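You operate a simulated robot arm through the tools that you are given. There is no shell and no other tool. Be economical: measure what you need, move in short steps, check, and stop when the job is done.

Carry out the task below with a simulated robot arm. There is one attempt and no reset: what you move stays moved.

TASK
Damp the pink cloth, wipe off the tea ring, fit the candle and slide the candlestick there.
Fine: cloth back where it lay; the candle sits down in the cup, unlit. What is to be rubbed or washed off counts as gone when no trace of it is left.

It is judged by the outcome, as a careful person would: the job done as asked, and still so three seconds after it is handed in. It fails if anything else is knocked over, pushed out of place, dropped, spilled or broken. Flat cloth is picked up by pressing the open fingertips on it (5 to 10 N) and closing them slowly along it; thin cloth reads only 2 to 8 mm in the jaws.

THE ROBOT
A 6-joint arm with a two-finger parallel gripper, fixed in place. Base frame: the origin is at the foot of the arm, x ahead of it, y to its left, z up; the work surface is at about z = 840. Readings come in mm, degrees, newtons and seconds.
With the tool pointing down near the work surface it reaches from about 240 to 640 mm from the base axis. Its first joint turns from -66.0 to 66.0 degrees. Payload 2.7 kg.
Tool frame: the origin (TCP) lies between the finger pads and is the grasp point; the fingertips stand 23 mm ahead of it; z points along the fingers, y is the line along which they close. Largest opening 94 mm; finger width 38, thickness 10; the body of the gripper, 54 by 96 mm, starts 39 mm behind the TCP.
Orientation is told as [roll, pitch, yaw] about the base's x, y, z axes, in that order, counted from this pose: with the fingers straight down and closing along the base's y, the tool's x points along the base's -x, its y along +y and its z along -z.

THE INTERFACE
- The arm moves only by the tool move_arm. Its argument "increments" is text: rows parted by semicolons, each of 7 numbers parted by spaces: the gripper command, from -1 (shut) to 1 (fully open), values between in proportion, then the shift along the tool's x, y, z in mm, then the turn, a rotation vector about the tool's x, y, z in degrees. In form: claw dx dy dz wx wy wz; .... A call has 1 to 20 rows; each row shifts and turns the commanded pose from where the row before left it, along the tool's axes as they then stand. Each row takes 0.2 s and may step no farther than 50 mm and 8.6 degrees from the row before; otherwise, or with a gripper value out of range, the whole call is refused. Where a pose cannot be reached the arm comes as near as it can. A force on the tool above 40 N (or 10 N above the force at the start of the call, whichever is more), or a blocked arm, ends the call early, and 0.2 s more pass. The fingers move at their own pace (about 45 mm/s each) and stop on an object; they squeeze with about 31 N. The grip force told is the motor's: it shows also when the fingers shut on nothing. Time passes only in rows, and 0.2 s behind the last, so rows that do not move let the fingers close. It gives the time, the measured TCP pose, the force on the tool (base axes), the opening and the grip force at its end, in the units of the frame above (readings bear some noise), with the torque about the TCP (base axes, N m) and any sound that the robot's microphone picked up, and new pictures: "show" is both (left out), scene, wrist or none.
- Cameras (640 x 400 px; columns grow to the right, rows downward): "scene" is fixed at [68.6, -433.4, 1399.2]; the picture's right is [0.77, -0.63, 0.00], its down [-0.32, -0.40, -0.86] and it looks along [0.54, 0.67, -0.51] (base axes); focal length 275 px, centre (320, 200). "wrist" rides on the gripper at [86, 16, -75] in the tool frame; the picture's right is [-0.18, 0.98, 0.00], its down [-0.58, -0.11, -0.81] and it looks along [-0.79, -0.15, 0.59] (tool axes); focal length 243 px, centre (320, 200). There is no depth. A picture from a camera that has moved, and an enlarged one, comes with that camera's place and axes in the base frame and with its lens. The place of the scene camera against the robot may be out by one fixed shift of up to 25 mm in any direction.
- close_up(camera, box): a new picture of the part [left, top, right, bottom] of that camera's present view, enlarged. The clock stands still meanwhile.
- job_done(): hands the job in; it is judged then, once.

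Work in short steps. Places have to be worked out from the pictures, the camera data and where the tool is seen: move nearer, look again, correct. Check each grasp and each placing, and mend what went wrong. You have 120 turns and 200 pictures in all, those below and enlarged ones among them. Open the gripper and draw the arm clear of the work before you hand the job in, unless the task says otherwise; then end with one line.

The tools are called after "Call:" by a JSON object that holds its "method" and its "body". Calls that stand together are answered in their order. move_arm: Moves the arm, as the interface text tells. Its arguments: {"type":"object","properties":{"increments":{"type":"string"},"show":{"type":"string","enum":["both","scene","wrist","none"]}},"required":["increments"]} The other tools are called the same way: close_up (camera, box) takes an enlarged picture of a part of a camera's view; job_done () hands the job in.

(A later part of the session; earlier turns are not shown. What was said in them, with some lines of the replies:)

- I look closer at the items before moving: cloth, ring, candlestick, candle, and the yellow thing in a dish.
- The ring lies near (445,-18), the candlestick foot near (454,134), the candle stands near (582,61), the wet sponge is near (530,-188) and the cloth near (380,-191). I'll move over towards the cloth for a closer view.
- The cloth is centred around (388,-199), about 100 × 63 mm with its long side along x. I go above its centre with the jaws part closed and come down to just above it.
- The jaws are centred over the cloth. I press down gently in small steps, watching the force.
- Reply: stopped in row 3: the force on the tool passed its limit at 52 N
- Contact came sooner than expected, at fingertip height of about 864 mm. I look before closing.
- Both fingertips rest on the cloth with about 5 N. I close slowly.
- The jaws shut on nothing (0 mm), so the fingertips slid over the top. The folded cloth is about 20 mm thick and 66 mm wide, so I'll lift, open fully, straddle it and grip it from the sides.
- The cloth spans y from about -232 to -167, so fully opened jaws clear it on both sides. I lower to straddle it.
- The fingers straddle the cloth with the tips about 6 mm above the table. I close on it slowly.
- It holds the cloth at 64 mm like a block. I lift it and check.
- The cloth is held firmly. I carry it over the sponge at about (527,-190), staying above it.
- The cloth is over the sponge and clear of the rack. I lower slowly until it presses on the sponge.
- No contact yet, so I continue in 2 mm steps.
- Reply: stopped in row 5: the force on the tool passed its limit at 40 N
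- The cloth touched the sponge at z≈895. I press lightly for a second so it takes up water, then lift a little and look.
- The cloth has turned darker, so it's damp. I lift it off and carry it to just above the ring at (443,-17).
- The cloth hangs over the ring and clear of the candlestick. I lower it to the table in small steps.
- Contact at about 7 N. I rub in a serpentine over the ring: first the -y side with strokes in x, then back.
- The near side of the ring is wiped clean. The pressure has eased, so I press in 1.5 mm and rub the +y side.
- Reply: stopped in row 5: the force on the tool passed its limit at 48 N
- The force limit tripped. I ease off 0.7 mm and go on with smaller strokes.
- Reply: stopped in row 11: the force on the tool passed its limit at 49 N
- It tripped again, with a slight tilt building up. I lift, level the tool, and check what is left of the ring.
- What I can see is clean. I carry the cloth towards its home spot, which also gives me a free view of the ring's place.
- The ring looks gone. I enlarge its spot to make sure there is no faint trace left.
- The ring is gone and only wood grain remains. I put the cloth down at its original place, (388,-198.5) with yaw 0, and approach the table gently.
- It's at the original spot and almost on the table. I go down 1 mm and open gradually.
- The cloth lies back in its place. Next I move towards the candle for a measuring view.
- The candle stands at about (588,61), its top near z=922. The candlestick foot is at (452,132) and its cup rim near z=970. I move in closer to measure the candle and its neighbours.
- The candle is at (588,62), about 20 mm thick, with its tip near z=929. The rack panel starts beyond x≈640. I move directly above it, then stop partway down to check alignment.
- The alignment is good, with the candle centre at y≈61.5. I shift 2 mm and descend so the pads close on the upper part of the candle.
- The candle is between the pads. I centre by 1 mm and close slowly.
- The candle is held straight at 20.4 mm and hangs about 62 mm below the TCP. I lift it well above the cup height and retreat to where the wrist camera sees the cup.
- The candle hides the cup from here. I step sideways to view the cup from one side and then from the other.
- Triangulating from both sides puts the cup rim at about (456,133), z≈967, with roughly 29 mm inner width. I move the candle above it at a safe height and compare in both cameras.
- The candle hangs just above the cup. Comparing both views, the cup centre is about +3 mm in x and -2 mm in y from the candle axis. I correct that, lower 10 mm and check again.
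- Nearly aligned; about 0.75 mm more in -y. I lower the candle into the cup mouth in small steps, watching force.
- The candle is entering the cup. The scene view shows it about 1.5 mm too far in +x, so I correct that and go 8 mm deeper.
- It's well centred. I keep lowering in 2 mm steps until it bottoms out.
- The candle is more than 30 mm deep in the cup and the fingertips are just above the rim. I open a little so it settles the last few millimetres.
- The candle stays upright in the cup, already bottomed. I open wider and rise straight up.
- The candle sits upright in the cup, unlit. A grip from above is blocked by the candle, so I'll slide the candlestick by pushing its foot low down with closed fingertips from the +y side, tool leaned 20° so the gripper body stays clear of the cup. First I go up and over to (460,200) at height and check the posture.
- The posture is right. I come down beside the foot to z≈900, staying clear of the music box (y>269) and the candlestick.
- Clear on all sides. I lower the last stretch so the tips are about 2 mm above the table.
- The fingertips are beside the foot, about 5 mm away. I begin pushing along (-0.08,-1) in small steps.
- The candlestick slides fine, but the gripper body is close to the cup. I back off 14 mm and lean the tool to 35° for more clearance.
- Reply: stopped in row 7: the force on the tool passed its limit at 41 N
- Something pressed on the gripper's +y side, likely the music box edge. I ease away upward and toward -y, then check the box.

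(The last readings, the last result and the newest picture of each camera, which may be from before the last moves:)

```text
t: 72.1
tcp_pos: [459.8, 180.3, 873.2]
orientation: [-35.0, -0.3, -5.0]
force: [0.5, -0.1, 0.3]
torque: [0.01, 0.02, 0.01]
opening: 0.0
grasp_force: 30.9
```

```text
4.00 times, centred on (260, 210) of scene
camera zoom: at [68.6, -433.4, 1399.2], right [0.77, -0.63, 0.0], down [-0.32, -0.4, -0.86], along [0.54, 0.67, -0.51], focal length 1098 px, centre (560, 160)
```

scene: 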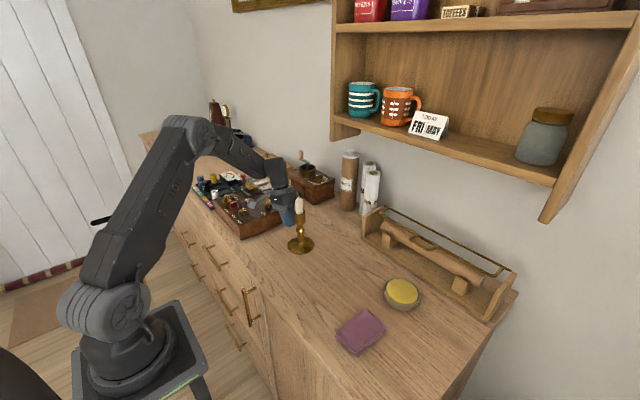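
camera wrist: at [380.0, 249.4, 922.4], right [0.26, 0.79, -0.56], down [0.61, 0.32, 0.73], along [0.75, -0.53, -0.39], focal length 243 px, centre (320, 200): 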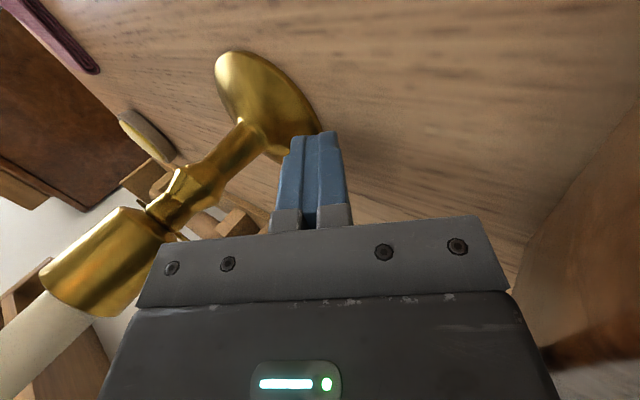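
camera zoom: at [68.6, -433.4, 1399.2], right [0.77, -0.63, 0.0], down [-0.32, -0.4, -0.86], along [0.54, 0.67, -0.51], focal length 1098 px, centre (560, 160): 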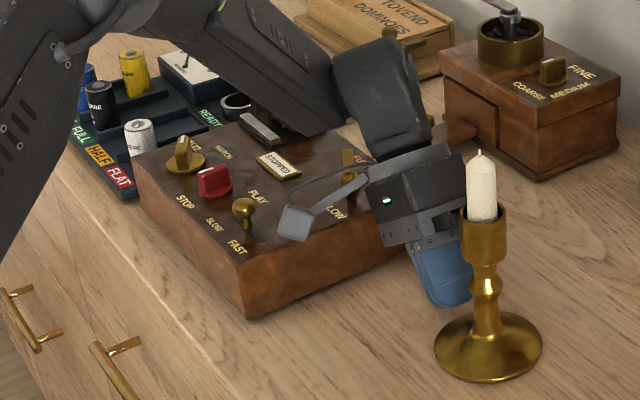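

The box hasn't moved and the tool is free now. I lower 5 mm and resume pushing in small steps.

Call:
{"method": "move_arm", "body": {"increments": "-1 0 2.9 4.1 0 0 0; -1 0 -3.3 2.3 0 0 0; -1 0 -3.3 2.3 0 0 0; -1 0 -3.3 2.3 0 0 0; -1 0 -3.3 2.3 0 0 0; -1 0 -3.3 2.3 0 0 0; -1 0 0 0 0 0 0", "show": "wrist"}}

Call:
{"method": "close_up", "body": {"camera": "scene", "box": [250, 180, 350, 265]}}

```text
t: 73.7
tcp_pos: [459.5, 159.6, 869.9]
orientation: [-35.0, -0.5, -4.9]
force: [0.0, 3.2, 7.6]
torque: [0.05, 0.02, -0.06]
opening: 0.0
grasp_force: 30.7
camera wrist: at [378.2, 224.6, 921.1], right [0.26, 0.79, -0.56], down [0.61, 0.32, 0.73], along [0.75, -0.53, -0.39], focal length 243 px, centre (320, 200)
```

wrist: 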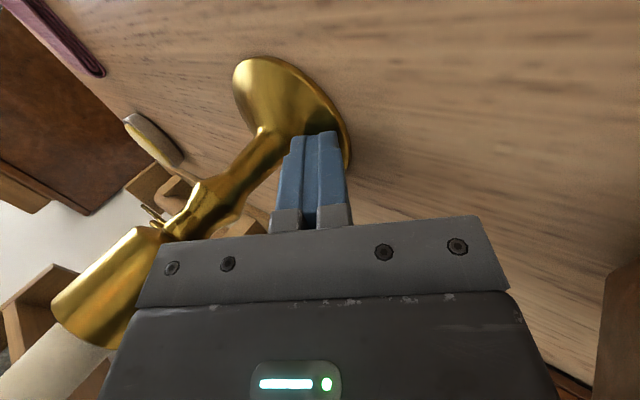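

```text
4.71 times, centred on (300, 222) of scene
camera zoom: at [68.5, -433.3, 1399.2], right [0.77, -0.63, 0.0], down [-0.32, -0.4, -0.86], along [0.54, 0.67, -0.51], focal length 1292 px, centre (414, 94)
```

zoom: 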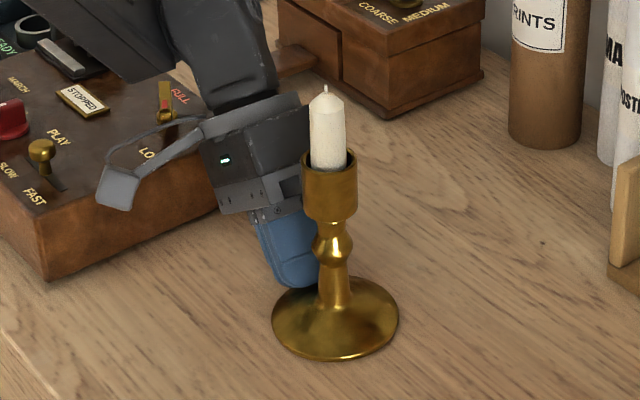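

The tip rests low on the dome and pushes it along without tipping. I continue 20 mm.

Call:
{"method": "move_arm", "body": {"increments": "-1 0 -3.3 2.3 0 0 0; -1 0 -3.3 2.3 0 0 0; -1 0 -3.3 2.3 0 0 0; -1 0 -3.3 2.3 0 0 0; -1 0 -3.3 2.3 0 0 0; -1 0 0 0 0 0 0", "show": "wrist"}}

Call:
{"method": "close_up", "body": {"camera": "scene", "box": [250, 180, 350, 265]}}

```text
t: 75.1
tcp_pos: [457.3, 138.8, 869.2]
orientation: [-34.9, -0.4, -4.9]
force: [1.4, 6.7, 12.0]
torque: [0.07, -0.07, 0.04]
opening: 0.2
grasp_force: 30.9
camera wrist: at [377.1, 203.7, 921.1], right [0.26, 0.79, -0.56], down [0.61, 0.32, 0.73], along [0.75, -0.53, -0.39], focal length 243 px, centre (320, 200)
```

wrist: 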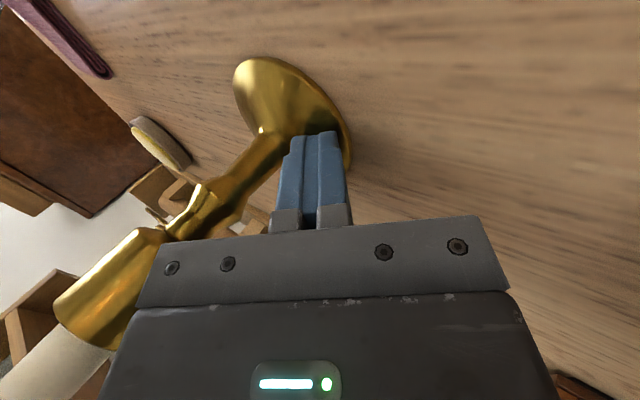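

```text
4.71 times, centred on (300, 222) of scene
camera zoom: at [68.4, -433.3, 1399.2], right [0.77, -0.63, 0.0], down [-0.32, -0.4, -0.86], along [0.54, 0.67, -0.51], focal length 1292 px, centre (414, 94)
```

zoom: 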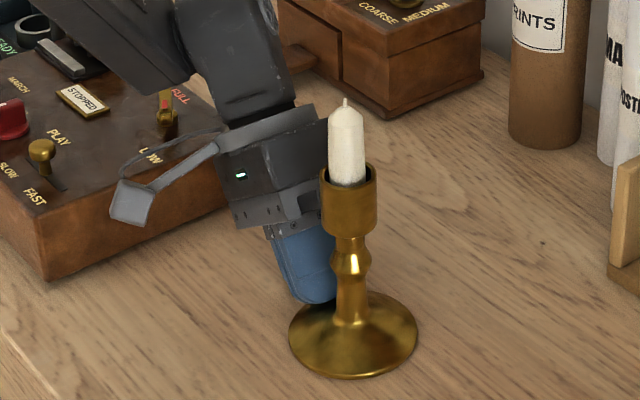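

It slides smoothly: the foot is at about (452,96) and upright. I go on for 50 mm, easing the downward pressure slightly.

Call:
{"method": "move_arm", "body": {"increments": "-1 0 -4.4 2.4 0 0 0; -1 0 -4.1 2.87 0 0 0; -1 0 -4.1 2.87 0 0 0; -1 0 -4.1 2.87 0 0 0; -1 0 -4.1 2.87 0 0 0; -1 0 -4.1 2.87 0 0 0; -1 0 -4.1 2.87 0 0 0; -1 0 -4.1 2.87 0 0 0; -1 0 -4.1 2.87 0 0 0; -1 0 -4.1 2.87 0 0 0; -1 0 0 0 0 0 0", "show": "wrist"}}

Call:
{"method": "close_up", "body": {"camera": "scene", "box": [250, 190, 370, 292]}}

```text
t: 77.5
tcp_pos: [450.7, 90.0, 869.9]
orientation: [-35.0, -0.4, -5.0]
force: [1.3, 7.1, 16.7]
torque: [0.06, -0.05, -0.04]
opening: 0.1
grasp_force: 31.6
camera wrist: at [370.9, 154.9, 921.1], right [0.26, 0.79, -0.56], down [0.61, 0.32, 0.73], along [0.75, -0.53, -0.39], focal length 243 px, centre (320, 200)
```

wrist: 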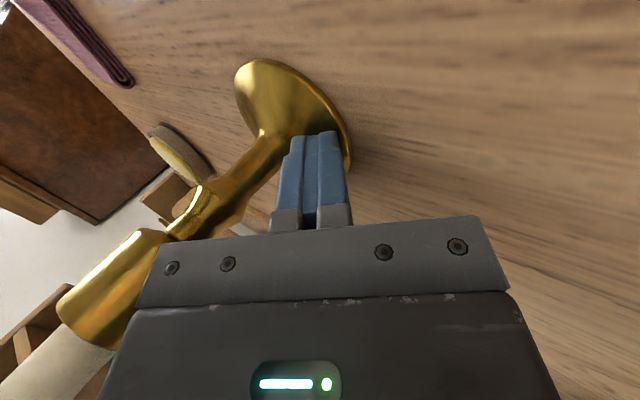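

```text
3.92 times, centred on (310, 241) of scene
camera zoom: at [68.4, -433.3, 1399.2], right [0.77, -0.63, 0.0], down [-0.32, -0.4, -0.86], along [0.54, 0.67, -0.51], focal length 1077 px, centre (359, 39)
```

zoom: 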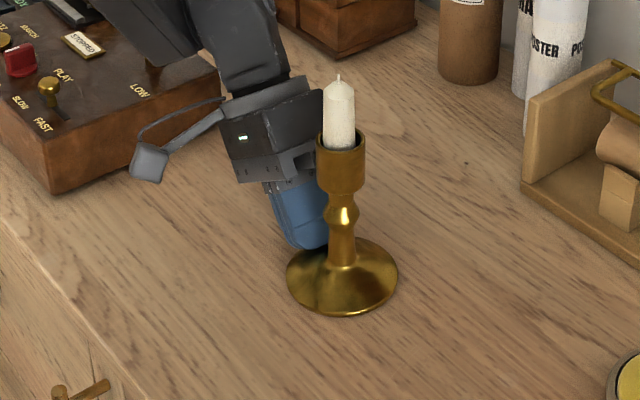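

The foot is at about (447,47) and tracks well; 64 mm remain. I ease the down-pressure and push 45 mm more.

Call:
{"method": "move_arm", "body": {"increments": "-1 0 -4.6 2.2 0 0 0; -1 0 -4.1 2.87 0 0 0; -1 0 -4.1 2.87 0 0 0; -1 0 -4.1 2.87 0 0 0; -1 0 -4.1 2.87 0 0 0; -1 0 -4.1 2.87 0 0 0; -1 0 -4.1 2.87 0 0 0; -1 0 -4.1 2.87 0 0 0; -1 0 -4.1 2.87 0 0 0; -1 0 0 0 0 0 0", "show": "wrist"}}

Call:
{"method": "close_up", "body": {"camera": "scene", "box": [250, 190, 370, 292]}}

```text
t: 79.7
tcp_pos: [446.8, 44.0, 871.7]
orientation: [-35.0, -0.3, -5.0]
force: [0.0, 3.6, 5.7]
torque: [0.05, -0.03, -0.02]
opening: 0.0
grasp_force: 31.3
camera wrist: at [366.4, 108.7, 922.5], right [0.26, 0.79, -0.56], down [0.61, 0.32, 0.73], along [0.75, -0.53, -0.39], focal length 243 px, centre (320, 200)
```

wrist: 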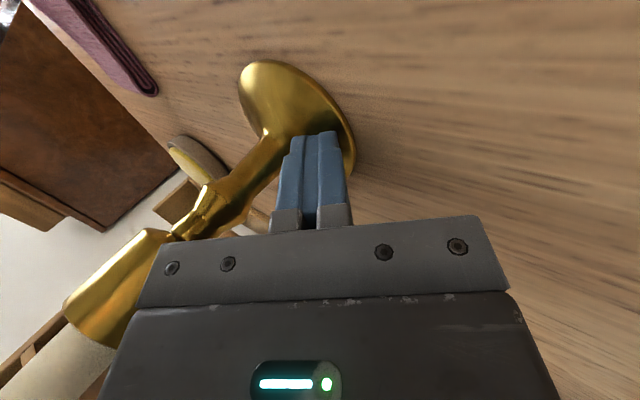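

```text
3.92 times, centred on (310, 241) of scene
camera zoom: at [68.5, -433.3, 1399.2], right [0.77, -0.63, 0.0], down [-0.32, -0.4, -0.86], along [0.54, 0.67, -0.51], focal length 1077 px, centre (359, 39)
```

zoom: 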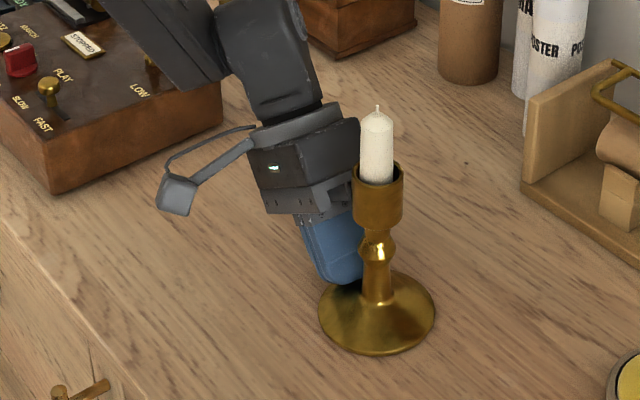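

The foot is about 22 mm short of the ring's centre, in line with it. I push the last 22 mm.

Call:
{"method": "move_arm", "body": {"increments": "-1 0 -3.6 2.5 0 0 0; -1 0 -3.6 2.5 0 0 0; -1 0 -3.6 2.5 0 0 0; -1 0 -3.6 2.5 0 0 0; -1 0 -3.6 2.5 0 0 0; -1 0 0 0 0 0 0", "show": "scene"}}

Call:
{"method": "close_up", "body": {"camera": "scene", "box": [232, 200, 488, 360]}}

```text
t: 81.1
tcp_pos: [448.2, 23.1, 870.8]
orientation: [-34.9, -0.4, -5.1]
force: [1.2, 4.9, 12.1]
torque: [0.04, -0.03, 0.02]
opening: 0.1
grasp_force: 31.2
```

scene: 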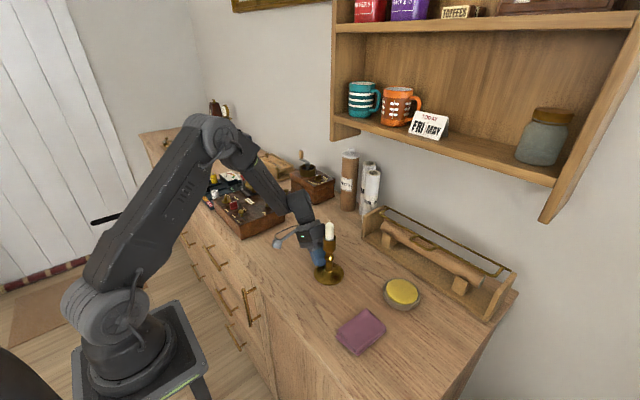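

```text
2.50 times, centred on (360, 280) of scene
camera zoom: at [68.4, -433.2, 1399.2], right [0.77, -0.63, 0.0], down [-0.32, -0.4, -0.86], along [0.54, 0.67, -0.51], focal length 686 px, centre (220, 0)
```

zoom: 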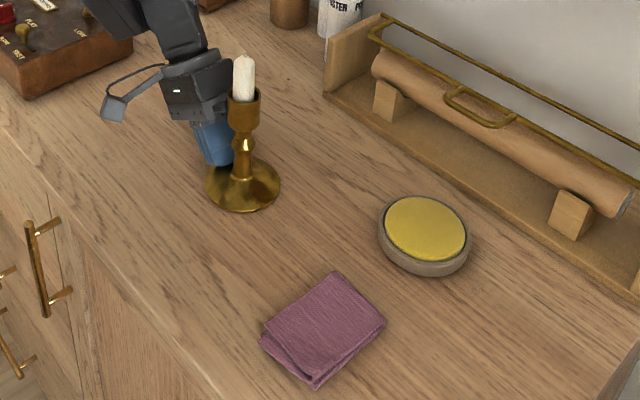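

The foot now covers the ring's place to within about 3 mm, and the cloth lies as before. I withdraw along the tool axis and away.

Call:
{"method": "move_arm", "body": {"increments": "-1 0 2 -3 0 0 0; -1 0 5 -15 0 0 0; -1 0 15 -30 0 0 0; -1 0 0 -40 0 0 0; -1 0 0 -40 0 0 0; -1 0 0 -40 -7 0 0; -1 0 0 -40 -7 0 0; -1 0 0 0 -7 0 0; -1 0 0 0 -7 0 0; -1 0 0 0 -7 0 -5; 1 30 0 -30 0 0 0; 1 30 0 0 0 0 0; 1 0 0 0 0 0 0; 1 0 0 0 0 0 0", "show": "both"}}

Call:
{"method": "close_up", "body": {"camera": "scene", "box": [232, 200, 488, 360]}}

Call:
{"method": "close_up", "body": {"camera": "scene", "box": [180, 150, 340, 270]}}

```text
t: 84.1
tcp_pos: [398.1, 155.0, 1063.4]
orientation: [0.0, 0.0, 0.0]
force: [-0.5, 0.3, -0.4]
torque: [-0.05, -0.03, -0.01]
opening: 86.8
grasp_force: 0.1
camera wrist: at [312.4, 172.4, 1137.1], right [0.18, 0.98, 0.0], down [0.58, -0.11, 0.81], along [0.79, -0.15, -0.59], focal length 243 px, centre (320, 200)
```

scene: 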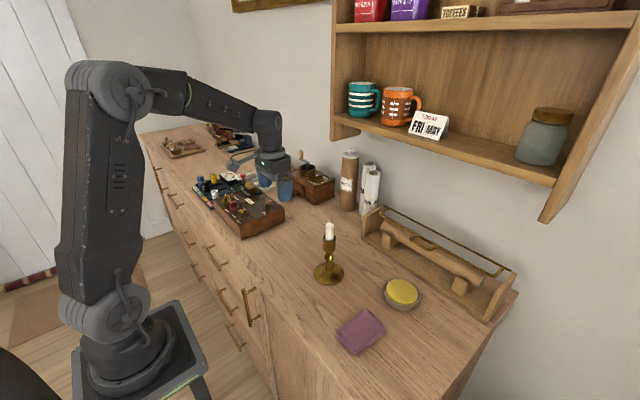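
wrist: 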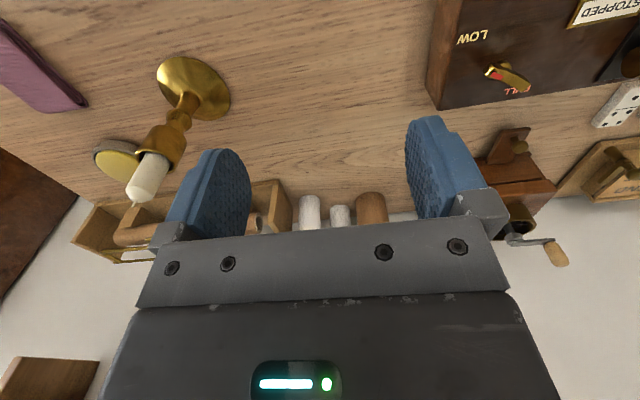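

```text
2.50 times, centred on (360, 280) of scene
camera zoom: at [68.6, -433.4, 1399.2], right [0.77, -0.63, 0.0], down [-0.32, -0.4, -0.86], along [0.54, 0.67, -0.51], focal length 686 px, centre (220, 0)
```

zoom: 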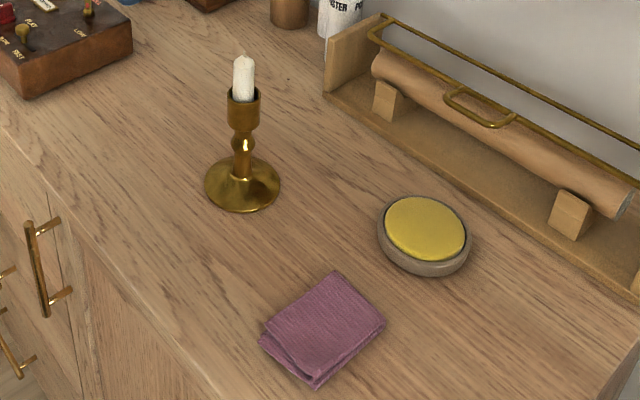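

```text
3.33 times, centred on (260, 210) of scene
camera zoom: at [68.6, -433.4, 1399.2], right [0.77, -0.63, 0.0], down [-0.32, -0.4, -0.86], along [0.54, 0.67, -0.51], focal length 915 px, centre (520, 167)
```

zoom: 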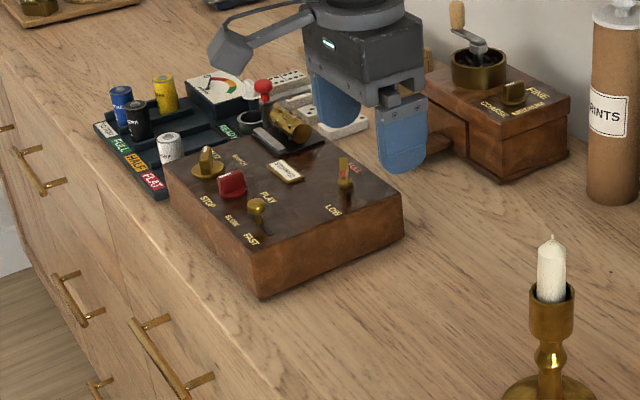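

Everything is in place: the ring is gone, the candlestick stands there with the unlit candle seated in its cup, the cloth is back, and the box is undisturbed. I hand it in.

Call:
{"method": "job_done", "body": {}}

```text
The job is handed in.
```

The cloth was damped and is back where it lay, the tea ring is wiped off, and the unlit candle sits in the candlestick, which now stands about 3 mm from the ring's centre. The gripper bumped something once, probably the music box, but the box shows no sign of having moved.
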